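You operate a simulated robot arm through the tools that you are given. There is no shell and no other tool. Be economical: measure what you need, move in short steps, check, and stop when the job is done.

You are at the controls of a simulated two-armed robot. One attempt, no reset.

Task
Put one of the green hose ends from the shelf under the pipe bench on the glass pane. Then take the green tray from the ledge of the pipe bench and put it on the top of the workbench. Then put one of the copper fittings from the top of the square table on the shelf under the pipe bench. Then take the green plug on the low shelf of the rack and put it away on the shallow tray. Then take the brass fitting from the low shelf of the rack and leave it on top of the silver bright tap knob. Then take the chrome flush button and put it on the lower shelf of the shelf unit. Then take the beige roll from the middle shelf of the open shelf unit and leave it on the chipped tile. Then take the grey spool on the counter top and put it away on the top of the square table. Then take the grey foam sleeve and put it on the long bench before the bowl. Then fetch the slotted cap and set it on the ledge of the rack. Do these in the order given. Set down upright: green hose end, copper fitting, green plug, brass fitting, beige roll, slotted cap.

Only the result counts: the job must be done as asked and must still hold three seconds after the hand-in. Knocking over, shifting, dropping, spilling or breaking anything else fails it. Lids that push on must go on centred and level and be pressed home; caps that screw on are set level and turned clockwise until they are tight.

Robot
Two 7-joint arms with fingered hands on one trunk, on a base that drives. Base frame: it is fixed to the floor where the robot stands at the start and does not move with it; the origin is under the middle of the robot, x ahead of it, y to its left, z up; the surface under the hand at the start is at about z = 0.8. Lengths are in m, angles in degrees, forces in N, time in s.
The left shoulder is at the start at [0.06, 0.166, 0.976], the right one opposite. With the tool pointing down near the work surface each hand reaches from about 0.36 to 0.86 m from the robot's upright axis, wherever it stands, measured 20 degrees to its own side. Places, roughly: beige roll (7x7x9 cm) [-1.1, -3.1, 0.6]; brass fitting (4x4x7 cm) [-1, 1.7, 0.4]; bright tap knob (5x5x7 cm) [-0.6, 1.7, 0.4]; chipped tile (10x10x1 cm) [-2.2, 1.6, 0.7]; chrome flush button (7x7x4 cm) [-1.9, -1.6, 0.5]; copper fitting (4x4x5 cm) [0.3, 0.9, 0.8]; glass pane (40x10x1 cm) [-2.2, 1.6, 0.2]; green hose end (5x4x7 cm) [0.6, 0, 0.5]; green plug (6x6x8 cm) [-0.5, 1.7, 0.4]; green tray (17x11x5 cm) [0.5, 0.3, 0.8]; grey foam sleeve (11x5x5 cm) [-4.7, -0.5, 1.6]; grey spool (5x5x5 cm) [-1.4, -4.8, 0.9]; ledge of the rack (184x21 cm) [-0.74, 1.66, 0.76]; long bench before the bowl (20x18 cm) [-5.12, 1.6, 0.76]; lower shelf of the shelf unit [-0.2, -5, 0.5]; shallow tray (40x12 cm) [-5.12, 0.9, 0.76]; shelf under the pipe bench [0.7, 0, 0.4]; slotted cap (7x7x9 cm) [-5.4, 0.3, 1.1]; top of the square table [0.4, 1.1, 0.8]; top of the workbench [0.5, -2.1, 0.8]. Payload 5 kg a hand.
The TCP of each hand is the grasp point between the finger pads, 0.032 m short of the fingertips. In the tool frame z runs along the fingers and y along their closing line. Largest opening 0.16 m; the body of the gripper starts 0.089 m behind the TCP. The gripper is a hand of 3 fingers: y runs from the thumb to the fingers, the wrist lies at [0, 0, -0.267] in the tool frame.
Orientation is that of the tool frame in the base frame, as a unit quaternion [w, x, y, z]. With the fingers straight down and closing along the base's y, the tool's x points along the base's -x, its y along +y and its z along -z.

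Tools
- The arms move only by the tool servo_tool. It takes "left_motion", "right_motion" or both (then of equal length, played together; a hand with none holds still); each is one flat list of numbers, 6 for each row, row after row: the shift along the tool's x, y, z in m, then the turn, a rotation vector about the tool's x, y, z in degrees. In form: [x, y, z, ax, ay, az, x, y, z, ax, ay, az, ...]. A call has 1 to 12 rows; each row is the pose to reach, as a shift and turn from the pose commanded when the call began, along the tool's axes at that moment. Rows are played at 5 a second. More than 0.05 m and 8.6 degrees between two rows, and nothing of the call is played. Where a pose cannot be reached the arm comes as near as it can. A force on the tool above 40 N (or 10 N above the force at the start of the call, whichever is more), or a blocked arm, ends the call early, and 0.2 s more pass. In this call time passes only in rows, and 0.2 s behind the last. It gives the time, the measured TCP pose, the force on the tool (base axes), the opening and the grip force at its end, in the units of the frame above (readings bear some noise), with the torque about the TCP (base axes, N m) and any sound that the robot's microphone picked up.
- Cameras (640 x 400 px; columns grow to the right, rows downward): "scene" is now at [0.0412, 0.0036, 1.6034]; the picture's right is [0.04, -1.00, 0.00], its down [-0.84, -0.03, -0.55] and it looks along [0.54, 0.02, -0.84] (base axes); focal length 214 px, centre (320, 200). "left" rides on the left gripper at [-0.065, -0.004, -0.116] in its tool frame; the picture's right is [0.06, -1.00, 0.00], its down [0.87, 0.05, -0.49] and it looks along [0.49, 0.03, 0.87] (tool axes); focal length 261 px, centre (320, 200). "right" rides on the right gripper at [0.065, -0.004, -0.116] in its tool frame; the picture's right is [0.06, 1.00, 0.00], its down [-0.87, 0.05, -0.49] and it looks along [-0.49, 0.03, 0.87] (tool axes); focal length 261 px, centre (320, 200). There is no depth. A picture from a camera that has moved, and an enlarged one, comes with that camera's place and axes in the base frame and with its lens.
- capture(camera): a new picture of that camera. The clock stands still meanwhile.
- lift_body(by): slides the trunk up (or, below 0, down) by that many m; the arms and the scene camera ride with it, the base frame stays. It gives what a move gives, with no picture.
- base_move(legs): drives the robot by 1 to 6 legs, each [ahead, turn to the left] in m and degrees, along the robot's own axes; the way and the turn of a leg run together, so that a leg with both is an arc; at most 1.5 m and 180 degrees a leg. The arms and the cameras ride along, it lands a little off, and it stops where it bumps. It gives what a move gives.
- move_fingers(finger1, finger2, thumb_bend, hand): sets how far each is bent, from 0 (flat) to 100 (curled in); at 30 the hand is open as for a grip, at 70 the pads meet at the TCP. One left out holds its place. A second passes; each finger stops where it meets its share of the squeeze, and holds until it gets a number again. It is the only way to open and close the hand. It gives what a move gives, with no picture; readings hold the bend of each and the force on the fingers (four entries, about 0 where the hand has none), thumb and palm.
- head_to(pan, tilt): turns the head with the scene camera to pan (to the left, within 86 degrees either way) and tilt (down, from -29 to 69), counted from straight ahead of the robot. It gives what a move gives.
- inspect(camera, box): a new picture of the part [left, top, right, bottom] of that camera's present view, enlarged. The clock stands still meanwhile.
- sign_off(): hands the job in; it is judged then, once.

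Work in short steps. Places have to be worked out from the pictures, the camera data and where the tool is seen: move nearer, look again, correct. Check each grasp and each placing, and mend what went wrong. You have 525 turns and 318 pictures in all, those below and enlarged ones among them. Open the grippers and draw the arms clear of the work before you hand the job in, unless the task says otherwise; then end with one line.

The tools are called after ">>>" as name(argument=value, ...) on one line, values as JSON. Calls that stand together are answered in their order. servo_tool: Moves the arms, as the interface text tells. Its arguments: {"type":"object","properties":{"left_motion":{"type":"array","items":{"type":"number"}},"right_motion":{"type":"array","items":{"type":"number"}}},"required":[]} The other tools are called the same way: lift_body (by) slides the trunk up or down; move_fingers (finger1, finger2, thumb_bend, hand) moves the fingers one by one; base_move (legs) drives the base; head_to (pan, tilt) turns the head that bears the scene camera; capture (camera) takes a picture; inspect (camera, box) takes an enlarged picture of a part of a camera's view; sign_off () hands the job in.

At the start:

```text
t: 0.0
left_ee_pos: [0.3422, 0.4083, 1.0357]
left_tool_rot: [0.0, 0.0, 1.0, 0.0]
left_force: [0.2, -0.2, -0.4]
left_wrist_torque: [0.03, 0.02, -0.03]
left_grip_width: 0.16
left_finger_force: 0.0
left_shape: jaw
left_bend: [30.0, 30.0, 30.0]
left_finger forces: [0.0, 0.0, 0.0, 0.0, 0.1, 0.0]
right_ee_pos: [0.5301, 0.0475, 1.0962]
right_tool_rot: [0.0, 0.001, 1.0, 0.0]
right_force: [-0.4, 0.5, 0.2]
right_wrist_torque: [-0.03, 0.0, -0.02]
right_grip_width: 0.16
right_finger_force: 0.1
right_shape: jaw
right_bend: [30.0, 30.0, 30.0]
right_finger forces: [0.0, 0.1, 0.1, 0.0, 0.1, 0.1]
trunk travel left (down, up): [-0.525, 0.065]
robot x, y, heading: [-0.0013, -0.0011, -0.2]
head pan, tilt: [2.1, 56.9]
```

scene: 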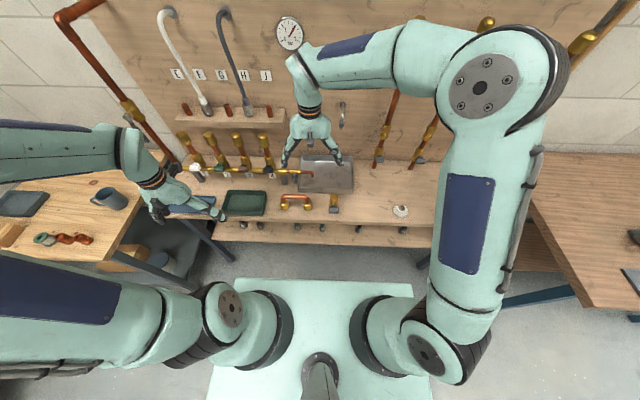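
right: 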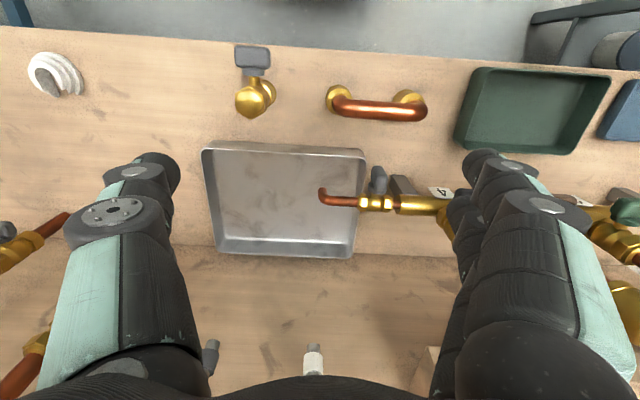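
left: 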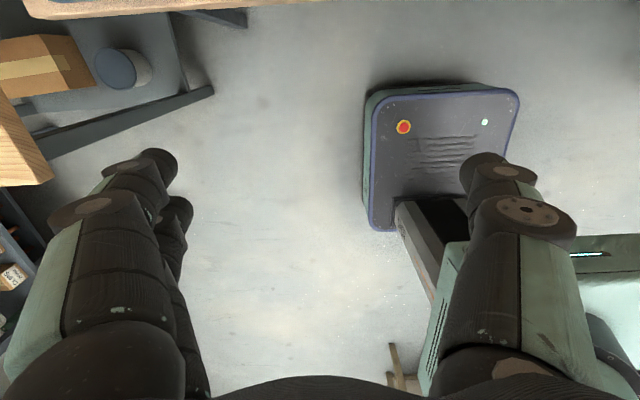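

I'll begin by looking around with the head to learn the room layout.

>>> head_to(pan=60, tilt=25)

>>> capture(camera="scene")

>>> head_to(pan=-60, tilt=25)

>>> capture(camera="scene")

```text
t: 1.3
left_ee_pos: [0.3415, 0.4077, 1.0348]
left_tool_rot: [-0.001, 0.0, 1.0, 0.0]
left_force: [-0.3, -0.2, 0.1]
left_wrist_torque: [0.0, 0.02, 0.01]
left_grip_width: 0.1597
left_finger_force: 0.1
left_shape: jaw
left_bend: [30.0, 30.0, 30.0]
left_finger forces: [0.0, 0.1, 0.0, 0.1, 0.1, 0.0]
right_ee_pos: [0.5292, 0.046, 1.0973]
right_tool_rot: [0.0, 0.001, 1.0, 0.0]
right_force: [1.0, 0.1, -0.2]
right_wrist_torque: [-0.02, -0.01, 0.01]
right_grip_width: 0.1601
right_finger_force: 0.0
right_shape: jaw
right_bend: [30.0, 30.0, 30.0]
right_finger forces: [0.0, 0.0, 0.0, 0.0, 0.0, 0.0]
trunk travel left (down, up): [-0.525, 0.065]
robot x, y, heading: [-0.0023, -0.0012, 0.1]
head pan, tilt: [60.0, 25.0]
```

```text
314 pictures are left
camera scene: at [0.0173, 0.0807, 1.6498], right [0.87, -0.5, 0.0], down [-0.21, -0.37, -0.91], along [0.45, 0.78, -0.42], focal length 214 px, centre (320, 200)
```

scene: 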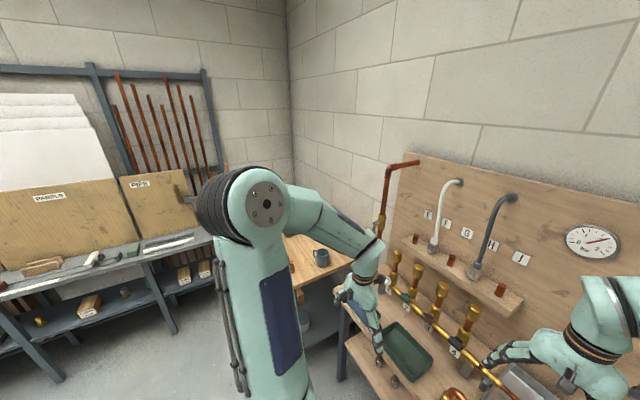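

```text
t: 3.3
left_ee_pos: [0.3412, 0.4092, 1.0353]
left_tool_rot: [-0.001, 0.0, 1.0, 0.0]
left_force: [0.0, 0.1, -0.5]
left_wrist_torque: [0.01, 0.04, 0.01]
left_grip_width: 0.1597
left_finger_force: 0.0
left_shape: jaw
left_bend: [30.0, 30.0, 30.0]
left_finger forces: [0.1, 0.0, 0.0, 0.0, 0.0, 0.1]
right_ee_pos: [0.5289, 0.0471, 1.0977]
right_tool_rot: [0.0, 0.001, 1.0, -0.001]
right_force: [-0.1, 0.3, -0.9]
right_wrist_torque: [-0.01, 0.01, 0.02]
right_grip_width: 0.1602
right_finger_force: 0.0
right_shape: jaw
right_bend: [30.0, 30.0, 30.0]
right_finger forces: [0.0, 0.0, 0.0, 0.0, 0.0, 0.1]
trunk travel left (down, up): [-0.525, 0.065]
robot x, y, heading: [-0.0026, 0.0049, 0.0]
head pan, tilt: [-60.0, 25.0]
```

```text
313 pictures are left
camera scene: at [0.0173, -0.0788, 1.6498], right [-0.87, -0.5, 0.0], down [-0.21, 0.37, -0.91], along [0.45, -0.78, -0.42], focal length 214 px, centre (320, 200)
```

scene: 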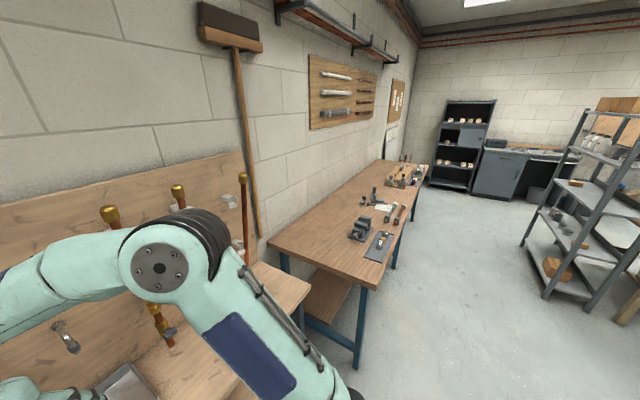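

The room behind is open. I'll back off so I can see under the pipe bench and lower the trunk safely.

>>> base_move(legs=[[-0.55, 0]])

>>> head_to(pan=0, tilt=35)

>>> lift_body(by=-0.4)

>>> capture(camera="scene")

```text
t: 6.6
left_ee_pos: [-0.2403, 0.4088, 1.036]
left_tool_rot: [0.0, -0.003, 1.0, 0.0]
left_force: [-0.8, -0.3, -0.2]
left_wrist_torque: [-0.01, -0.01, 0.0]
left_grip_width: 0.1598
left_finger_force: 0.0
left_shape: jaw
left_bend: [30.0, 30.0, 30.0]
left_finger forces: [0.0, 0.0, 0.0, 0.0, 0.0, 0.0]
right_ee_pos: [-0.0502, 0.049, 1.0975]
right_tool_rot: [0.001, -0.003, 1.0, 0.0]
right_force: [-0.5, 0.5, 0.4]
right_wrist_torque: [-0.01, 0.0, 0.02]
right_grip_width: 0.1598
right_finger_force: 0.1
right_shape: jaw
right_bend: [30.0, 30.0, 30.0]
right_finger forces: [0.0, 0.0, 0.0, 0.0, 0.1, 0.1]
trunk travel left (down, up): [-0.525, 0.065]
robot x, y, heading: [-0.5807, -0.0027, 0.5]
head pan, tilt: [-60.0, 25.0]
```

```text
t: 7.9
left_ee_pos: [-0.2397, 0.4078, 1.0356]
left_tool_rot: [0.0, -0.003, 1.0, 0.0]
left_force: [0.1, 0.4, 0.1]
left_wrist_torque: [0.05, 0.0, 0.04]
left_grip_width: 0.16
left_finger_force: 0.1
left_shape: jaw
left_bend: [30.0, 30.0, 30.0]
left_finger forces: [0.0, 0.0, 0.0, 0.0, 0.0, 0.0]
right_ee_pos: [-0.0498, 0.0482, 1.0966]
right_tool_rot: [0.001, -0.002, 1.0, 0.0]
right_force: [-0.5, -0.6, 0.2]
right_wrist_torque: [-0.01, -0.01, -0.01]
right_grip_width: 0.1599
right_finger_force: 0.0
right_shape: jaw
right_bend: [30.0, 30.0, 30.0]
right_finger forces: [0.0, 0.0, 0.0, 0.0, 0.0, 0.1]
trunk travel left (down, up): [-0.525, 0.065]
robot x, y, heading: [-0.5744, 0.0016, 0.5]
head pan, tilt: [0.0, 35.0]
```

```text
t: 11.7
left_ee_pos: [-0.2399, 0.408, 0.6356]
left_tool_rot: [0.0, -0.003, 1.0, 0.0]
left_force: [0.6, -0.1, 0.0]
left_wrist_torque: [0.02, -0.02, 0.0]
left_grip_width: 0.1597
left_finger_force: 0.0
left_shape: jaw
left_bend: [30.0, 30.0, 30.0]
left_finger forces: [0.1, 0.0, 0.0, 0.0, 0.0, 0.1]
right_ee_pos: [-0.0502, 0.0497, 0.6969]
right_tool_rot: [0.0, -0.003, 1.0, 0.0]
right_force: [-0.2, 0.2, -0.1]
right_wrist_torque: [0.01, -0.01, -0.01]
right_grip_width: 0.1598
right_finger_force: 0.1
right_shape: jaw
right_bend: [30.0, 30.0, 30.0]
right_finger forces: [0.0, 0.0, 0.0, 0.0, 0.0, 0.1]
trunk travel left (down, up): [-0.125, 0.465]
robot x, y, heading: [-0.5784, -0.0037, 0.3]
head pan, tilt: [0.0, 35.0]
```

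```text
312 pictures are left
camera scene: at [-0.52, -0.0005, 1.2341], right [0.01, -1.0, 0.0], down [-0.57, 0.0, -0.82], along [0.82, 0.01, -0.57], focal length 214 px, centre (320, 200)
```

scene: 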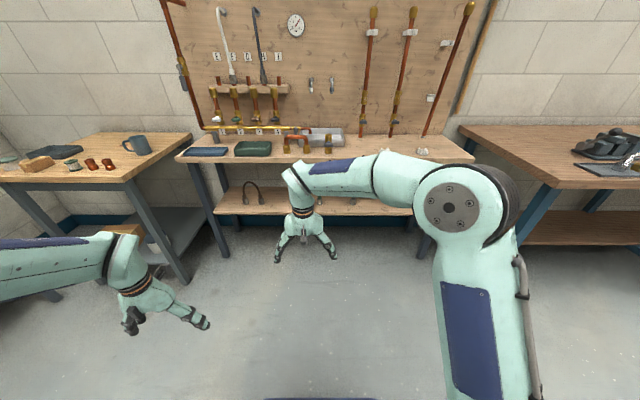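

The shelf under the bench is visible; I'll enlarge it.

>>> inspect(camera="scene", box=[180, 120, 440, 260])

>>> inspect(camera="scene", box=[0, 110, 200, 240])

```text
2.46 times, centred on (310, 190) of scene
camera zoom: at [-0.52, -0.0005, 1.2341], right [0.01, -1.0, 0.0], down [-0.57, 0.0, -0.82], along [0.82, 0.01, -0.57], focal length 528 px, centre (345, 225)
```

zoom: 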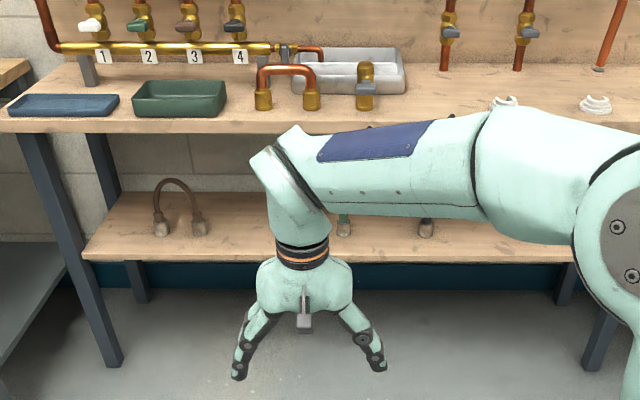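

```text
3.08 times, centred on (100, 175) of scene
camera zoom: at [-0.52, -0.0005, 1.2341], right [0.01, -1.0, 0.0], down [-0.57, 0.0, -0.82], along [0.82, 0.01, -0.57], focal length 660 px, centre (997, 277)
```

zoom: 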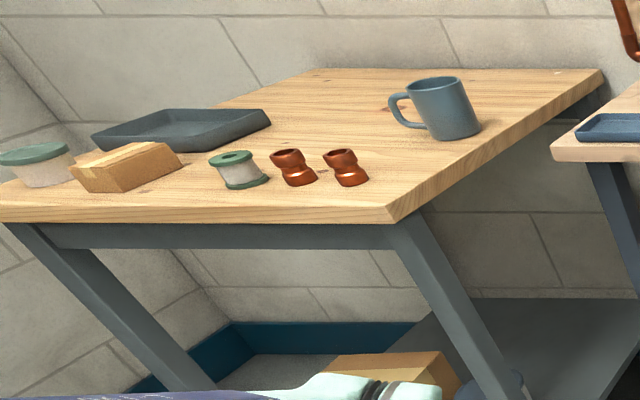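

I'll turn the left hand to point forward (fingers along +x) and move the right hand aside out of view.

>>> servo_tool(left_motion=[-0.02, 0, 0, 0, -8.2, 0, -0.04, 0, 0, 0, -16.4, 0, -0.06, 0, 0, 0, -24.6, 0, -0.08, 0, 0, 0, -32.8, 0, -0.1, 0, 0, 0, -41, 0, -0.12, 0, 0, 0, -49.2, 0, -0.14, 0, 0, 0, -57.4, 0, -0.16, 0, 0, 0, -65.6, 0, -0.18, 0, 0, 0, -73.8, 0, -0.2, 0, 0, 0, -82, 0, -0.22, 0, 0, 0, -90, 0], right_motion=[0.018, -0.032, 0, 0, 0, 0, 0.036, -0.064, 0, 0, 0, 0, 0.054, -0.096, 0, 0, 0, 0, 0.072, -0.128, 0, 0, 0, 0, 0.09, -0.16, 0, 0, 0, 0, 0.108, -0.192, 0, 0, 0, 0, 0.126, -0.224, 0, 0, 0, 0, 0.144, -0.256, 0, 0, 0, 0, 0.162, -0.288, 0, 0, 0, 0, 0.18, -0.32, 0, 0, 0, 0, 0.2, -0.35, 0, 0, 0, 0])

>>> capture(camera="scene")

>>> capture(camera="left")

```text
t: 14.3
left_ee_pos: [-0.0507, 0.4701, 0.6124]
left_tool_rot: [0.691, -0.045, 0.72, 0.045]
left_force: [-1.6, 0.8, -0.8]
left_wrist_torque: [-0.01, 0.0, -0.08]
left_grip_width: 0.1598
left_finger_force: 0.2
left_shape: jaw
left_bend: [30.0, 30.0, 30.0]
left_finger forces: [0.0, 0.0, 0.1, 0.0, 0.0, 0.0]
left hand out of reach, approached as far as the arm can: row 6, 7, 8, 9
right_ee_pos: [-0.2499, -0.2989, 0.6974]
right_tool_rot: [0.0, -0.004, 1.0, -0.001]
right_force: [-0.6, 1.5, 0.1]
right_wrist_torque: [-0.06, -0.03, 0.01]
right_grip_width: 0.1599
right_finger_force: 0.0
right_shape: jaw
right_bend: [30.0, 30.0, 30.0]
right_finger forces: [0.0, 0.1, 0.1, 0.0, 0.0, 0.0]
trunk travel left (down, up): [-0.125, 0.465]
robot x, y, heading: [-0.5775, -0.0038, 0.5]
head pan, tilt: [0.0, 35.0]
stopped in row 11 (left hand): the arm was blocked; the commanded pose is now the measured one
```

```text
309 pictures are left
camera scene: at [-0.5207, -0.0001, 1.2341], right [0.01, -1.0, 0.0], down [-0.57, 0.0, -0.82], along [0.82, 0.0, -0.57], focal length 214 px, centre (320, 200)
```

scene: 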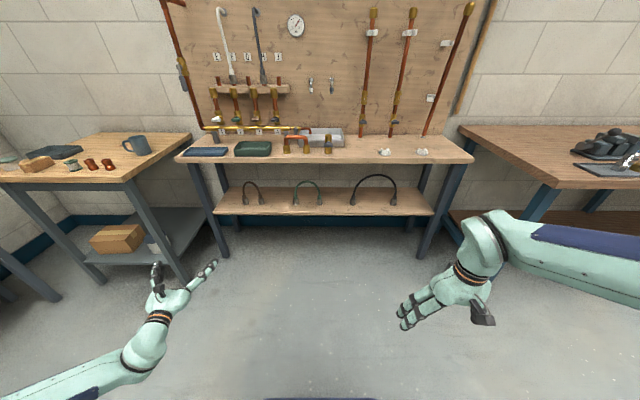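

```text
308 pictures are left
camera left: at [-0.1616, 0.45, 0.6822], right [0.13, -0.99, -0.06], down [-0.53, -0.01, -0.85], along [0.84, 0.14, -0.53], focal length 261 px, centre (320, 200)
```

left: 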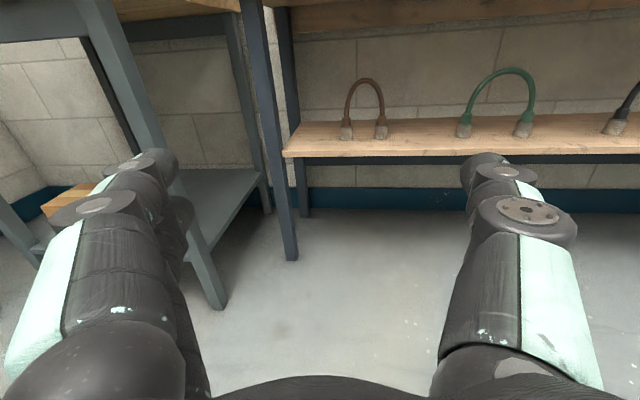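

The hoses are arches with two ends each. I'll zoom in to understand the green one.

>>> inspect(camera="left", box=[420, 40, 580, 160])

>>> inspect(camera="scene", box=[200, 150, 440, 250])

```text
3.33 times, centred on (500, 100) of left
camera zoom: at [-0.1616, 0.45, 0.6822], right [0.13, -0.99, -0.06], down [-0.53, -0.01, -0.85], along [0.84, 0.14, -0.53], focal length 869 px, centre (-280, 533)
```

zoom: 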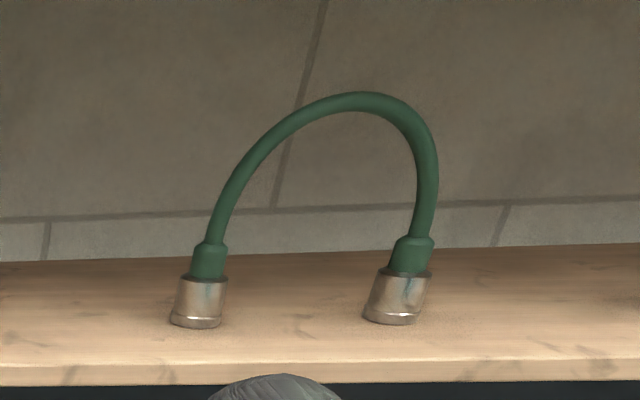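

```text
2.67 times, centred on (320, 200) of scene
camera zoom: at [-0.5207, -0.0001, 1.2341], right [0.01, -1.0, 0.0], down [-0.57, 0.0, -0.82], along [0.82, 0.0, -0.57], focal length 572 px, centre (320, 200)
```

zoom: 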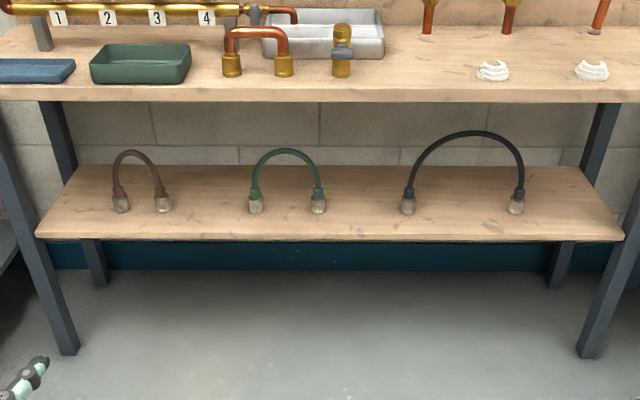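

Green hose ends are at about (0.59, 0.158) and (0.59, 0.005), shelf z≈0.425. I'll extend the left hand ahead with a clean horizontal orientation before driving in.

>>> servo_tool(left_motion=[-0.001, -0.037, 0.02, 0.8, -0.3, 0, -0.002, -0.075, 0.04, 1.6, -0.5, 0, -0.003, -0.112, 0.06, 2.4, -0.8, 0, -0.004, -0.149, 0.08, 3.2, -1, 0, -0.005, -0.186, 0.1, 4, -1.3, 0, -0.006, -0.224, 0.12, 4.9, -1.6, 0, -0.007, -0.261, 0.14, 5.7, -1.8, 0, -0.008, -0.298, 0.16, 6.5, -2.1, 0, -0.008, -0.3355, 0.179, 7.3, -2.35, 0])

>>> lift_body(by=-0.11)

>>> capture(camera="left")

```text
t: 16.3
left_ee_pos: [0.1616, 0.1773, 0.6137]
left_tool_rot: [0.706, 0.003, 0.708, -0.003]
left_force: [-1.3, 0.4, 0.1]
left_wrist_torque: [0.01, -0.01, 0.0]
left_grip_width: 0.1597
left_finger_force: 0.0
left_shape: jaw
left_bend: [30.0, 30.0, 30.0]
left_finger forces: [0.0, 0.0, 0.1, 0.0, 0.1, 0.0]
left hand out of reach, approached as far as the arm can: row 9
right_ee_pos: [-0.2517, -0.2998, 0.6966]
right_tool_rot: [0.0, -0.003, 1.0, 0.001]
right_force: [0.0, -0.2, 0.5]
right_wrist_torque: [-0.02, 0.02, -0.03]
right_grip_width: 0.1598
right_finger_force: 0.0
right_shape: jaw
right_bend: [30.0, 30.0, 30.0]
right_finger forces: [0.0, 0.1, 0.1, 0.0, 0.0, 0.0]
trunk travel left (down, up): [-0.125, 0.465]
robot x, y, heading: [-0.5809, -0.0015, 0.4]
head pan, tilt: [0.0, 35.0]
```

```text
t: 17.7
left_ee_pos: [0.1626, 0.1773, 0.5048]
left_tool_rot: [0.706, 0.001, 0.708, -0.001]
left_force: [-0.2, 1.0, 0.0]
left_wrist_torque: [-0.01, 0.01, -0.01]
left_grip_width: 0.16
left_finger_force: 0.2
left_shape: jaw
left_bend: [30.0, 30.0, 30.0]
left_finger forces: [0.0, 0.0, 0.0, 0.0, 0.0, 0.0]
right_ee_pos: [-0.2511, -0.3012, 0.5873]
right_tool_rot: [0.0, -0.003, 1.0, 0.0]
right_force: [-1.2, -0.2, 0.7]
right_wrist_torque: [0.0, 0.0, 0.02]
right_grip_width: 0.16
right_finger_force: 0.1
right_shape: jaw
right_bend: [30.0, 30.0, 30.0]
right_finger forces: [0.1, 0.0, 0.1, 0.1, 0.0, 0.0]
trunk travel left (down, up): [-0.015, 0.575]
robot x, y, heading: [-0.5791, -0.0032, 0.2]
head pan, tilt: [0.0, 35.0]
```

```text
305 pictures are left
camera left: at [0.0472, 0.1733, 0.5703], right [-0.01, -1.0, -0.06], down [-0.49, 0.06, -0.87], along [0.87, 0.03, -0.49], focal length 261 px, centre (320, 200)
```

left: 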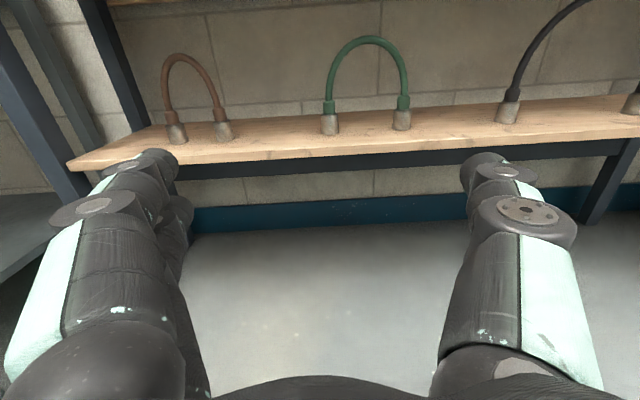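

Hose end at (0.595, 0.160), shelf z≈0.428; the hand is at z 0.505, clear of it. Driving ahead 0.3 m.

>>> base_move(legs=[[0.3, 0]])

>>> capture(camera="left")

```text
t: 19.8
left_ee_pos: [0.4638, 0.1791, 0.5054]
left_tool_rot: [0.706, 0.001, 0.708, -0.001]
left_force: [-0.3, -0.6, -0.3]
left_wrist_torque: [0.0, 0.01, -0.03]
left_grip_width: 0.1599
left_finger_force: 0.0
left_shape: jaw
left_bend: [30.0, 30.0, 30.0]
left_finger forces: [0.0, 0.1, 0.0, 0.0, 0.0, 0.0]
right_ee_pos: [0.0511, -0.2982, 0.5874]
right_tool_rot: [0.0, -0.003, 1.0, 0.0]
right_force: [0.9, -0.1, -0.2]
right_wrist_torque: [0.01, 0.0, 0.0]
right_grip_width: 0.1602
right_finger_force: 0.0
right_shape: jaw
right_bend: [30.0, 30.0, 30.0]
right_finger forces: [0.0, 0.0, 0.1, 0.1, 0.0, 0.0]
trunk travel left (down, up): [-0.015, 0.575]
robot x, y, heading: [-0.2775, -0.0006, 0.4]
head pan, tilt: [0.0, 35.0]
```

```text
304 pictures are left
camera left: at [0.3491, 0.1759, 0.5702], right [0.0, -1.0, -0.06], down [-0.49, 0.06, -0.87], along [0.87, 0.03, -0.49], focal length 261 px, centre (320, 200)
```

left: 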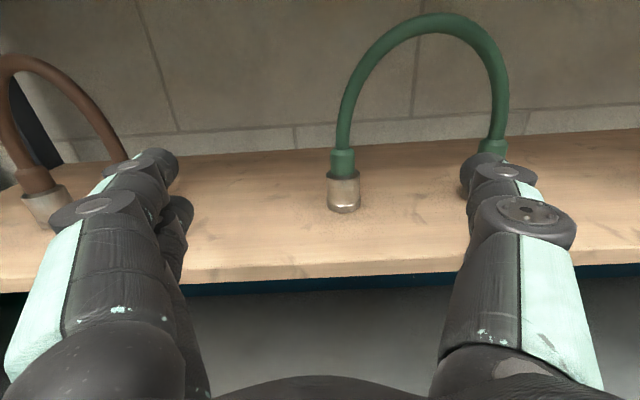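

The end's base is at about (0.588, 0.159). I'll lower the hand to z≈0.473, align y, then drive the last stretch.

>>> servo_tool(left_motion=[0.016, -0.01, 0, 0, 0, 0, 0.032, -0.02, 0, 0, 0, 0])

>>> base_move(legs=[[0.1, 0]])

>>> capture(camera="left")

```text
t: 20.4
left_ee_pos: [0.4553, 0.1811, 0.4772]
left_tool_rot: [0.706, 0.002, 0.708, -0.002]
left_force: [0.1, -0.1, -0.1]
left_wrist_torque: [-0.02, -0.02, -0.01]
left_grip_width: 0.16
left_finger_force: 0.1
left_shape: jaw
left_bend: [30.0, 30.0, 30.0]
left_finger forces: [0.0, 0.1, 0.0, 0.0, 0.1, 0.0]
left hand out of reach, approached as far as the arm can: row 1, 2
right_ee_pos: [0.0516, -0.298, 0.5865]
right_tool_rot: [0.0, -0.002, 1.0, 0.0]
right_force: [-0.8, -1.0, 0.4]
right_wrist_torque: [0.04, 0.01, -0.04]
right_grip_width: 0.1594
right_finger_force: 0.1
right_shape: jaw
right_bend: [30.0, 30.0, 30.0]
right_finger forces: [0.1, 0.1, 0.0, 0.0, 0.0, 0.0]
trunk travel left (down, up): [-0.015, 0.575]
robot x, y, heading: [-0.2775, 0.0011, 0.6]
head pan, tilt: [0.0, 35.0]
```

```text
t: 21.5
left_ee_pos: [0.5606, 0.1824, 0.4763]
left_tool_rot: [0.706, 0.002, 0.708, -0.002]
left_force: [0.1, -0.5, -0.3]
left_wrist_torque: [-0.02, -0.03, 0.0]
left_grip_width: 0.16
left_finger_force: 0.0
left_shape: jaw
left_bend: [30.0, 30.0, 30.0]
left_finger forces: [0.0, 0.1, 0.1, 0.0, 0.0, 0.0]
right_ee_pos: [0.1555, -0.2972, 0.5877]
right_tool_rot: [0.0, -0.004, 1.0, 0.0]
right_force: [-1.8, 0.4, -1.1]
right_wrist_torque: [0.02, -0.02, 0.0]
right_grip_width: 0.1602
right_finger_force: 0.1
right_shape: jaw
right_bend: [30.0, 30.0, 30.0]
right_finger forces: [0.1, 0.0, 0.1, 0.0, 0.1, 0.1]
trunk travel left (down, up): [-0.015, 0.575]
robot x, y, heading: [-0.1727, 0.0002, 0.6]
head pan, tilt: [0.0, 35.0]
```

```text
303 pictures are left
camera left: at [0.4449, 0.1791, 0.5426], right [-0.01, -1.0, -0.06], down [-0.49, 0.06, -0.87], along [0.87, 0.03, -0.49], focal length 261 px, centre (320, 200)
```

left: 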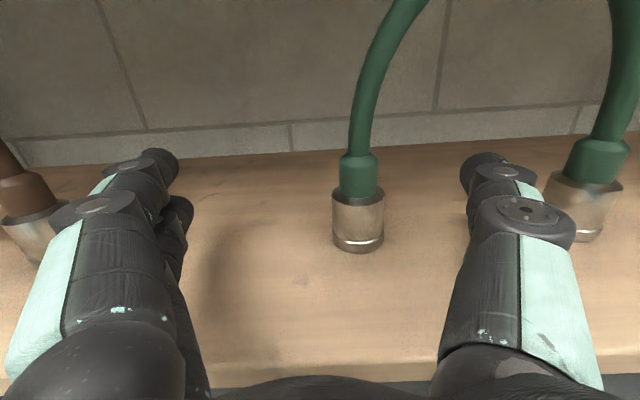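

I need 2 cm to the right; the arm is near its limit so I'll pull back a bit while shifting, then drive in.

>>> servo_tool(left_motion=[0, -0.01, -0.02, 0, 0, 0, 0, -0.022, -0.04, 0, 0, 0])

```text
t: 22.1
left_ee_pos: [0.5173, 0.1695, 0.4787]
left_tool_rot: [0.706, 0.002, 0.708, -0.002]
left_force: [0.2, -0.2, -0.1]
left_wrist_torque: [-0.02, -0.01, 0.01]
left_grip_width: 0.1601
left_finger_force: 0.0
left_shape: jaw
left_bend: [30.0, 30.0, 30.0]
left_finger forces: [0.0, 0.0, 0.0, 0.0, 0.1, 0.0]
left hand out of reach, approached as far as the arm can: row 2
right_ee_pos: [0.1564, -0.2969, 0.5869]
right_tool_rot: [0.0, -0.004, 1.0, 0.0]
right_force: [0.5, -0.3, -0.5]
right_wrist_torque: [-0.02, -0.01, 0.04]
right_grip_width: 0.1597
right_finger_force: 0.1
right_shape: jaw
right_bend: [30.0, 30.0, 30.0]
right_finger forces: [0.0, 0.0, 0.0, 0.1, 0.1, 0.1]
trunk travel left (down, up): [-0.015, 0.575]
robot x, y, heading: [-0.1719, 0.0007, 0.7]
head pan, tilt: [0.0, 35.0]
```

Shift the remainder by a slight base turn to the right while driving in.

>>> base_move(legs=[[0.0, -0.9], [0.072, 0]])

>>> capture(camera="left")

```text
t: 23.5
left_ee_pos: [0.592, 0.1583, 0.4784]
left_tool_rot: [0.706, 0.008, 0.708, -0.008]
left_force: [-0.4, -0.6, -0.4]
left_wrist_torque: [-0.02, -0.02, -0.01]
left_grip_width: 0.1601
left_finger_force: 0.2
left_shape: jaw
left_bend: [30.0, 30.0, 30.0]
left_finger forces: [0.1, 0.0, 0.1, 0.1, 0.0, 0.0]
right_ee_pos: [0.2264, -0.3027, 0.5882]
right_tool_rot: [0.0, 0.003, 1.0, 0.0]
right_force: [-0.1, -0.5, -0.5]
right_wrist_torque: [0.0, 0.03, 0.01]
right_grip_width: 0.16
right_finger_force: 0.1
right_shape: jaw
right_bend: [30.0, 30.0, 30.0]
right_finger forces: [0.1, 0.0, 0.1, 0.0, 0.0, 0.1]
trunk travel left (down, up): [-0.015, 0.575]
robot x, y, heading: [-0.1014, -0.0008, -0.4]
head pan, tilt: [0.0, 35.0]
```

```text
302 pictures are left
camera left: at [0.4779, 0.1556, 0.5443], right [-0.02, -1.0, -0.06], down [-0.49, 0.07, -0.87], along [0.87, 0.01, -0.49], focal length 261 px, centre (320, 200)
```

left: 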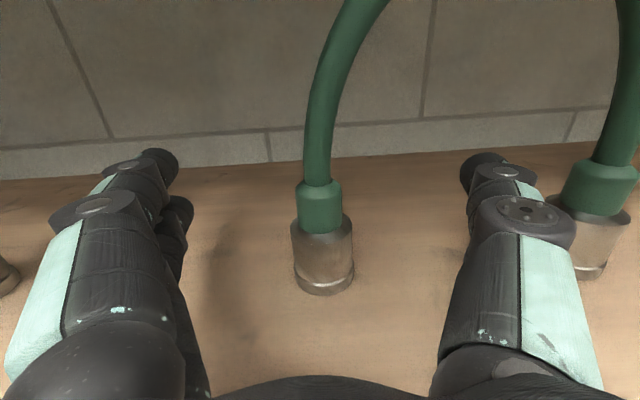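

The end is centred in the hand. Closing the fingers.

>>> move_fingers(hand="left", finger1=70, finger2=70, thumb_bend=70)

>>> capture(camera="left")

```text
t: 24.5
left_ee_pos: [0.5922, 0.1582, 0.479]
left_tool_rot: [0.706, 0.008, 0.708, -0.007]
left_force: [-0.4, -0.1, -0.2]
left_wrist_torque: [0.0, 0.0, 0.01]
left_grip_width: 0.0128
left_finger_force: 0.1
left_shape: fingers
left_bend: [70.0, 70.0, 70.0]
left_finger forces: [0.0, 0.0, 0.0, 0.0, 0.0, 0.0]
right_ee_pos: [0.2246, -0.3028, 0.5875]
right_tool_rot: [0.001, 0.004, 1.0, 0.0]
right_force: [0.4, -0.4, -0.7]
right_wrist_torque: [0.01, 0.0, 0.0]
right_grip_width: 0.1601
right_finger_force: 0.1
right_shape: jaw
right_bend: [30.0, 30.0, 30.0]
right_finger forces: [0.1, 0.1, 0.1, 0.0, 0.1, 0.0]
trunk travel left (down, up): [-0.015, 0.575]
robot x, y, heading: [-0.1015, 0.0007, -0.5]
head pan, tilt: [0.0, 35.0]
```

```text
301 pictures are left
camera left: at [0.4779, 0.1556, 0.5443], right [-0.02, -1.0, -0.06], down [-0.49, 0.07, -0.87], along [0.87, 0.01, -0.49], focal length 261 px, centre (320, 200)
```

left: 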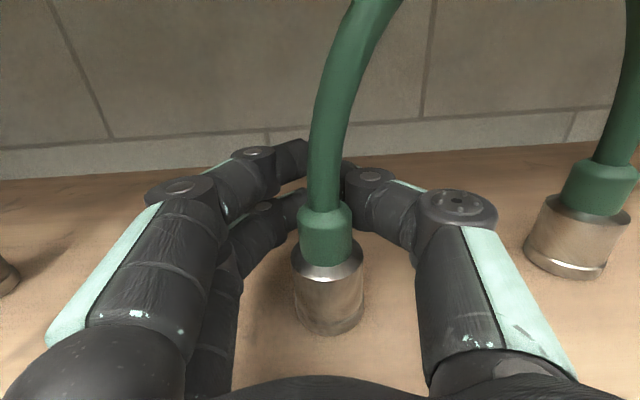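

The end slipped toward the palm because the hand was too high (on the tapered collar). I'll reopen, lower the trunk 1.4 cm, back off slightly and look again.

>>> move_fingers(hand="left", finger1=35, finger2=35, thumb_bend=35)

>>> base_move(legs=[[-0.03, 0]])

>>> lift_body(by=-0.014)

>>> capture(camera="left")

```text
t: 25.5
left_ee_pos: [0.5936, 0.158, 0.4788]
left_tool_rot: [0.707, 0.008, 0.707, -0.008]
left_force: [-0.1, -0.2, 0.4]
left_wrist_torque: [0.03, -0.03, 0.02]
left_grip_width: 0.1475
left_finger_force: 0.0
left_shape: fingers
left_bend: [35.0, 35.0, 35.0]
left_finger forces: [0.1, 0.0, 0.0, 0.0, 0.1, 0.0]
right_ee_pos: [0.2239, -0.3019, 0.5865]
right_tool_rot: [0.0, 0.004, 1.0, 0.0]
right_force: [-0.2, 0.2, 0.5]
right_wrist_torque: [-0.03, -0.01, 0.01]
right_grip_width: 0.1597
right_finger_force: 0.0
right_shape: jaw
right_bend: [30.0, 30.0, 30.0]
right_finger forces: [0.0, 0.1, 0.1, 0.0, 0.0, 0.1]
trunk travel left (down, up): [-0.015, 0.575]
robot x, y, heading: [-0.1044, 0.0029, -0.4]
head pan, tilt: [0.0, 35.0]
```

```text
t: 26.3
left_ee_pos: [0.5624, 0.158, 0.4785]
left_tool_rot: [0.707, 0.008, 0.707, -0.008]
left_force: [0.2, -0.7, -0.1]
left_wrist_torque: [-0.02, 0.0, 0.0]
left_grip_width: 0.1478
left_finger_force: 0.0
left_shape: fingers
left_bend: [35.0, 35.0, 35.0]
left_finger forces: [0.1, 0.0, 0.0, 0.0, 0.0, 0.0]
right_ee_pos: [0.1955, -0.3008, 0.5874]
right_tool_rot: [0.0, 0.003, 1.0, 0.001]
right_force: [0.7, 0.2, 0.0]
right_wrist_torque: [0.01, 0.03, 0.02]
right_grip_width: 0.1597
right_finger_force: 0.0
right_shape: jaw
right_bend: [30.0, 30.0, 30.0]
right_finger forces: [0.0, 0.0, 0.1, 0.1, 0.0, 0.1]
trunk travel left (down, up): [-0.015, 0.575]
robot x, y, heading: [-0.1304, -0.0007, -0.4]
head pan, tilt: [0.0, 35.0]
```

```text
t: 26.9
left_ee_pos: [0.5613, 0.1594, 0.4647]
left_tool_rot: [0.707, 0.008, 0.708, -0.008]
left_force: [0.0, -0.2, -0.1]
left_wrist_torque: [-0.02, 0.01, 0.0]
left_grip_width: 0.1476
left_finger_force: 0.1
left_shape: fingers
left_bend: [35.0, 35.0, 35.0]
left_finger forces: [0.1, 0.0, 0.0, 0.0, 0.1, 0.0]
right_ee_pos: [0.1961, -0.3026, 0.5737]
right_tool_rot: [0.0, 0.002, 1.0, 0.0]
right_force: [-0.1, 0.3, 0.4]
right_wrist_torque: [0.0, -0.02, 0.01]
right_grip_width: 0.1596
right_finger_force: 0.1
right_shape: jaw
right_bend: [30.0, 30.0, 30.0]
right_finger forces: [0.1, 0.0, 0.1, 0.0, 0.0, 0.0]
trunk travel left (down, up): [-0.001, 0.589]
robot x, y, heading: [-0.1302, -0.0011, -0.0]
head pan, tilt: [0.0, 35.0]
```

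```text
300 pictures are left
camera left: at [0.4479, 0.1565, 0.5303], right [-0.02, -1.0, -0.06], down [-0.49, 0.06, -0.87], along [0.87, 0.01, -0.49], focal length 261 px, centre (320, 200)
```

left: 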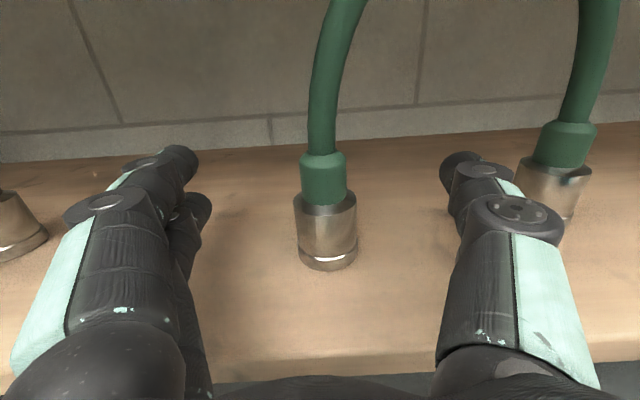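

The end is at the TCP now with the hand lower, on the metal. Closing again in two stages.

>>> move_fingers(hand="left", finger1=56, finger2=56, thumb_bend=56)

>>> capture(camera="left")

```text
t: 27.9
left_ee_pos: [0.5633, 0.1584, 0.4644]
left_tool_rot: [0.706, 0.008, 0.708, -0.008]
left_force: [-0.5, 0.8, 0.2]
left_wrist_torque: [0.0, -0.01, -0.01]
left_grip_width: 0.0638
left_finger_force: 0.1
left_shape: fingers
left_bend: [56.0, 56.0, 56.0]
left_finger forces: [0.1, 0.1, 0.0, 0.1, 0.0, 0.0]
right_ee_pos: [0.1966, -0.3018, 0.5736]
right_tool_rot: [-0.001, 0.003, 1.0, 0.0]
right_force: [0.5, -0.2, -0.5]
right_wrist_torque: [-0.03, -0.03, -0.01]
right_grip_width: 0.16
right_finger_force: 0.1
right_shape: jaw
right_bend: [30.0, 30.0, 30.0]
right_finger forces: [0.1, 0.0, 0.1, 0.0, 0.1, 0.0]
trunk travel left (down, up): [-0.001, 0.589]
robot x, y, heading: [-0.131, -0.0034, -0.5]
head pan, tilt: [0.0, 35.0]
```

```text
299 pictures are left
camera left: at [0.4479, 0.1565, 0.5303], right [-0.02, -1.0, -0.06], down [-0.49, 0.06, -0.87], along [0.87, 0.01, -0.49], focal length 261 px, centre (320, 200)
```

left: 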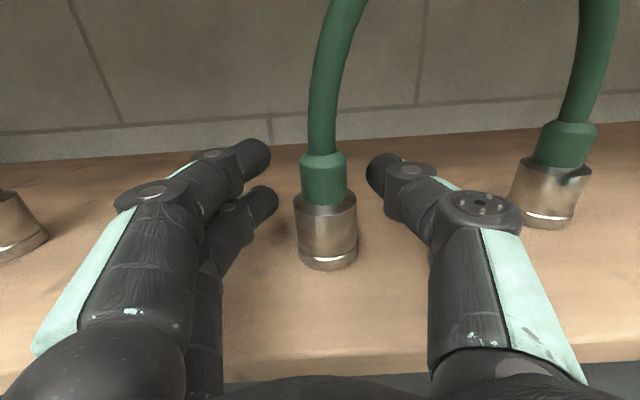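

Everything looks aligned; closing further.

>>> move_fingers(hand="left", finger1=64, finger2=64, thumb_bend=64)

>>> capture(camera="left")

```text
t: 28.9
left_ee_pos: [0.564, 0.1578, 0.465]
left_tool_rot: [0.706, 0.007, 0.708, -0.007]
left_force: [0.1, -0.8, -0.5]
left_wrist_torque: [0.01, 0.0, -0.02]
left_grip_width: 0.0336
left_finger_force: 0.6
left_shape: fingers
left_bend: [64.0, 63.0, 64.0]
left_finger forces: [0.1, 0.5, 0.0, 0.0, 0.7, 0.0]
right_ee_pos: [0.1945, -0.3019, 0.572]
right_tool_rot: [0.0, 0.002, 1.0, 0.0]
right_force: [0.8, -0.6, -0.6]
right_wrist_torque: [0.01, -0.01, -0.05]
right_grip_width: 0.1598
right_finger_force: 0.0
right_shape: jaw
right_bend: [30.0, 30.0, 30.0]
right_finger forces: [0.0, 0.1, 0.1, 0.0, 0.0, 0.1]
trunk travel left (down, up): [-0.001, 0.589]
robot x, y, heading: [-0.13, -0.0006, -0.5]
head pan, tilt: [0.0, 35.0]
```

```text
298 pictures are left
camera left: at [0.4479, 0.1565, 0.5303], right [-0.02, -1.0, -0.06], down [-0.49, 0.06, -0.87], along [0.87, 0.01, -0.49], focal length 261 px, centre (320, 200)
```

left: 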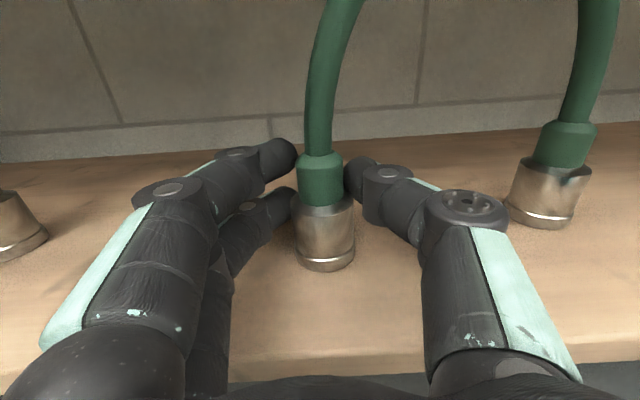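

Contact established. Squeezing more.

>>> move_fingers(hand="left", finger1=72, finger2=72, thumb_bend=72)

>>> capture(camera="left")

```text
t: 29.9
left_ee_pos: [0.5629, 0.158, 0.4664]
left_tool_rot: [0.707, 0.008, 0.707, -0.007]
left_force: [3.3, 1.1, 10.9]
left_wrist_torque: [-0.14, -0.18, 0.02]
left_grip_width: 0.0211
left_finger_force: 14.1
left_shape: fingers
left_bend: [71.0, 68.0, 68.0]
left_finger forces: [4.6, 8.4, 0.0, 0.0, 14.1, 0.0]
right_ee_pos: [0.1947, -0.3015, 0.573]
right_tool_rot: [0.0, 0.002, 1.0, 0.0]
right_force: [0.0, -0.4, 0.1]
right_wrist_torque: [0.0, 0.03, -0.03]
right_grip_width: 0.1599
right_finger_force: 0.1
right_shape: jaw
right_bend: [30.0, 30.0, 30.0]
right_finger forces: [0.1, 0.0, 0.0, 0.1, 0.0, 0.0]
trunk travel left (down, up): [-0.001, 0.589]
robot x, y, heading: [-0.1292, -0.0017, -0.3]
head pan, tilt: [0.0, 35.0]
```

```text
297 pictures are left
camera left: at [0.4477, 0.1566, 0.5313], right [-0.02, -1.0, -0.06], down [-0.49, 0.06, -0.87], along [0.87, 0.01, -0.49], focal length 261 px, centre (320, 200)
```

left: 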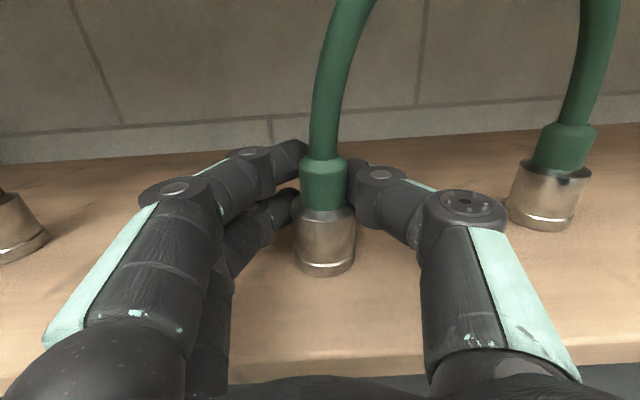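

Gripped (14 N). Lift 5 cm and see how the hose behaves.

>>> lift_body(by=0.05)

>>> capture(camera="left")

>>> capture(camera="scene")

```text
t: 30.9
left_ee_pos: [0.5636, 0.1593, 0.5145]
left_tool_rot: [0.706, 0.007, 0.708, -0.007]
left_force: [-0.2, 0.5, -0.4]
left_wrist_torque: [0.01, -0.01, 0.04]
left_grip_width: 0.0195
left_finger_force: 10.4
left_shape: fingers
left_bend: [71.0, 69.0, 69.0]
left_finger forces: [3.1, 7.4, 0.0, 0.1, 10.5, 0.1]
right_ee_pos: [0.1953, -0.3022, 0.6225]
right_tool_rot: [0.0, 0.003, 1.0, 0.0]
right_force: [0.4, -0.4, 0.1]
right_wrist_torque: [-0.02, 0.0, -0.04]
right_grip_width: 0.1602
right_finger_force: 0.0
right_shape: jaw
right_bend: [30.0, 30.0, 30.0]
right_finger forces: [0.0, 0.0, 0.0, 0.0, 0.0, 0.0]
trunk travel left (down, up): [-0.051, 0.539]
robot x, y, heading: [-0.1312, 0.0022, -0.3]
head pan, tilt: [0.0, 35.0]
```

```text
296 pictures are left
camera left: at [0.4479, 0.1564, 0.58], right [-0.02, -1.0, -0.06], down [-0.49, 0.06, -0.87], along [0.87, 0.01, -0.49], focal length 261 px, centre (320, 200)
```

left: 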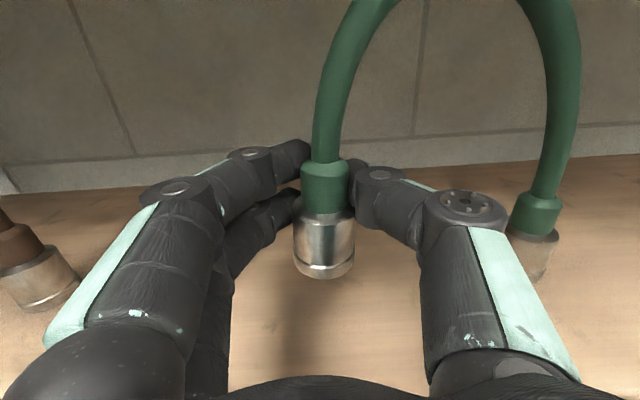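

```text
295 pictures are left
camera scene: at [-0.0705, 0.001, 1.16], right [-0.01, -1.0, 0.0], down [-0.57, 0.0, -0.82], along [0.82, 0.0, -0.57], focal length 214 px, centre (320, 200)
```

scene: 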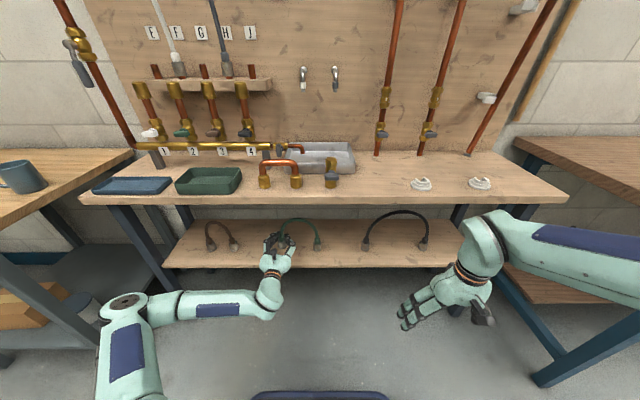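

Let me check whether the other end hangs free.

>>> inspect(camera="scene", box=[220, 190, 360, 290])

```text
4.00 times, centred on (290, 240) of scene
camera zoom: at [-0.0705, 0.001, 1.16], right [-0.01, -1.0, 0.0], down [-0.57, 0.0, -0.82], along [0.82, 0.0, -0.57], focal length 858 px, centre (440, 40)
```

zoom: 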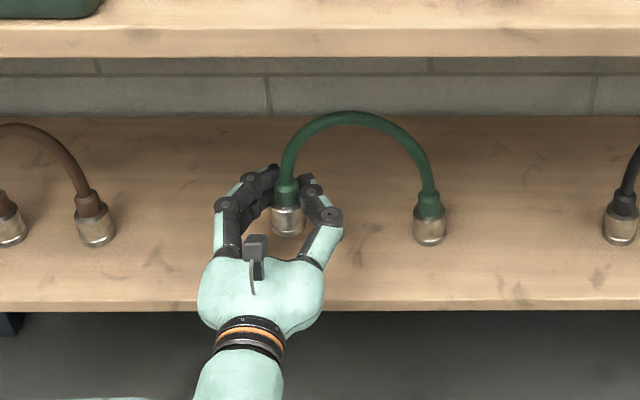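

The other end still seems to rest on the shelf. I'll lift 6 cm more.

>>> lift_body(by=0.06)

>>> inspect(camera="scene", box=[220, 190, 360, 290])

>>> capture(camera="left")

```text
t: 31.9
left_ee_pos: [0.562, 0.1588, 0.5745]
left_tool_rot: [0.706, 0.007, 0.708, -0.007]
left_force: [0.9, -0.7, -1.0]
left_wrist_torque: [0.04, 0.03, -0.01]
left_grip_width: 0.0194
left_finger_force: 10.0
left_shape: fingers
left_bend: [71.0, 69.0, 69.0]
left_finger forces: [3.2, 7.3, 0.1, 0.1, 10.2, 0.0]
right_ee_pos: [0.1962, -0.3017, 0.683]
right_tool_rot: [0.0, 0.002, 1.0, -0.001]
right_force: [0.1, 0.4, -0.6]
right_wrist_torque: [0.02, -0.02, 0.0]
right_grip_width: 0.1599
right_finger_force: 0.1
right_shape: jaw
right_bend: [30.0, 30.0, 30.0]
right_finger forces: [0.0, 0.0, 0.0, 0.1, 0.0, 0.0]
trunk travel left (down, up): [-0.111, 0.479]
robot x, y, heading: [-0.1286, 0.0014, -0.4]
head pan, tilt: [0.0, 35.0]
```

```text
4.00 times, centred on (290, 240) of scene
camera zoom: at [-0.0704, 0.001, 1.22], right [-0.01, -1.0, 0.0], down [-0.57, 0.0, -0.82], along [0.82, 0.0, -0.57], focal length 858 px, centre (440, 40)
```

zoom: 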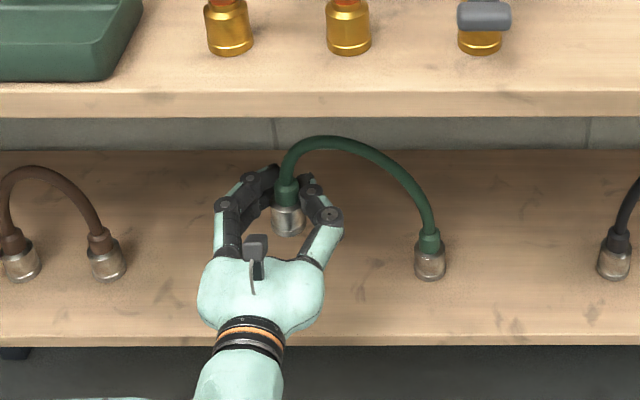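

```text
292 pictures are left
camera left: at [0.448, 0.1565, 0.6401], right [-0.02, -1.0, -0.06], down [-0.49, 0.06, -0.87], along [0.87, 0.01, -0.49], focal length 261 px, centre (320, 200)
```

left: 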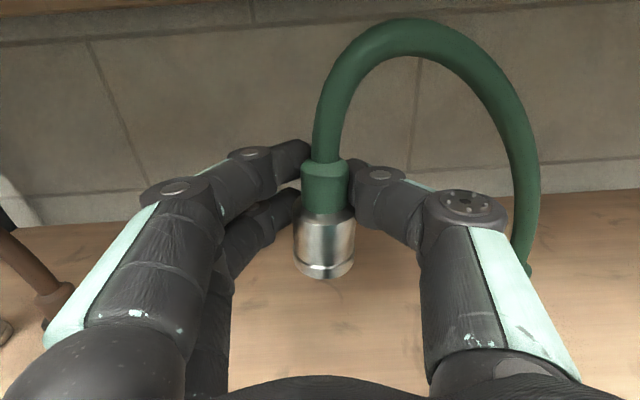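

The hose is slack and soft: the other end stays standing. It must come along, so I'll retreat slowly, drawing it to the shelf edge, then lift it off hanging. First back 0.2 m.

>>> base_move(legs=[[-0.18, 0]])

>>> inspect(camera="scene", box=[200, 150, 420, 290])

```text
t: 33.4
left_ee_pos: [0.3812, 0.1593, 0.5758]
left_tool_rot: [0.705, 0.007, 0.709, -0.007]
left_force: [0.3, -0.4, -0.7]
left_wrist_torque: [0.0, -0.02, 0.02]
left_grip_width: 0.0196
left_finger_force: 10.5
left_shape: fingers
left_bend: [71.0, 69.0, 69.0]
left_finger forces: [3.0, 7.3, 0.0, 0.1, 10.4, 0.0]
right_ee_pos: [0.0127, -0.3011, 0.6831]
right_tool_rot: [0.0, 0.003, 1.0, -0.001]
right_force: [0.3, 0.7, 1.2]
right_wrist_torque: [0.03, -0.05, -0.01]
right_grip_width: 0.16
right_finger_force: 0.0
right_shape: jaw
right_bend: [30.0, 30.0, 30.0]
right_finger forces: [0.0, 0.0, 0.0, 0.0, 0.0, 0.0]
trunk travel left (down, up): [-0.111, 0.479]
robot x, y, heading: [-0.3108, 0.0038, -0.3]
head pan, tilt: [0.0, 35.0]
```

```text
2.86 times, centred on (310, 220) of scene
camera zoom: at [-0.2518, 0.002, 1.22], right [-0.01, -1.0, 0.0], down [-0.57, 0.0, -0.82], along [0.82, 0.0, -0.57], focal length 613 px, centre (349, 143)
```

zoom: 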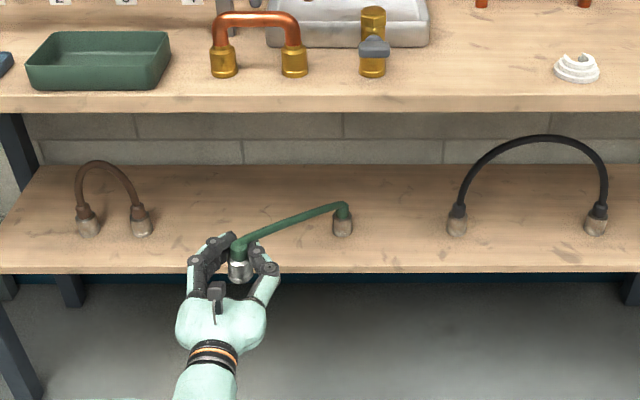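

The hose is straightening. Continue back slowly 8 cm.

>>> base_move(legs=[[-0.08, 0]])

>>> inspect(camera="scene", box=[200, 150, 420, 290])

```text
t: 34.4
left_ee_pos: [0.3015, 0.1627, 0.5752]
left_tool_rot: [0.706, 0.006, 0.708, -0.006]
left_force: [0.3, 0.4, -0.9]
left_wrist_torque: [0.0, 0.01, 0.02]
left_grip_width: 0.0197
left_finger_force: 10.8
left_shape: fingers
left_bend: [71.0, 69.0, 69.0]
left_finger forces: [3.1, 7.4, 0.1, 0.0, 10.4, 0.1]
right_ee_pos: [-0.0644, -0.3006, 0.6836]
right_tool_rot: [0.0, 0.002, 1.0, 0.0]
right_force: [-0.6, 0.3, 0.2]
right_wrist_torque: [0.02, 0.04, -0.03]
right_grip_width: 0.1597
right_finger_force: 0.1
right_shape: jaw
right_bend: [30.0, 30.0, 30.0]
right_finger forces: [0.0, 0.0, 0.0, 0.1, 0.0, 0.0]
trunk travel left (down, up): [-0.111, 0.479]
robot x, y, heading: [-0.3914, 0.0032, -0.3]
head pan, tilt: [0.0, 35.0]
```

```text
2.86 times, centred on (310, 220) of scene
camera zoom: at [-0.3309, 0.0024, 1.22], right [0.0, -1.0, 0.0], down [-0.57, 0.0, -0.82], along [0.82, 0.0, -0.57], focal length 613 px, centre (349, 143)
```

zoom: 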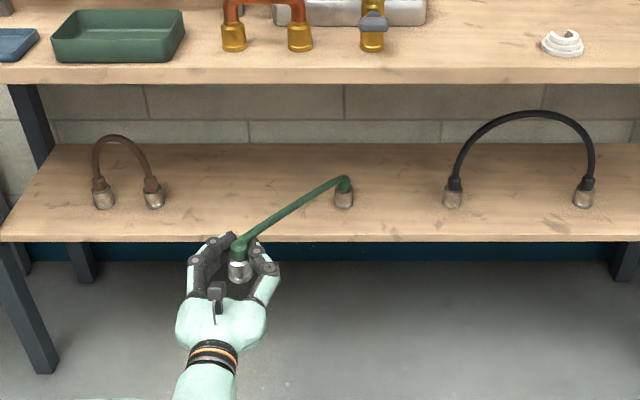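

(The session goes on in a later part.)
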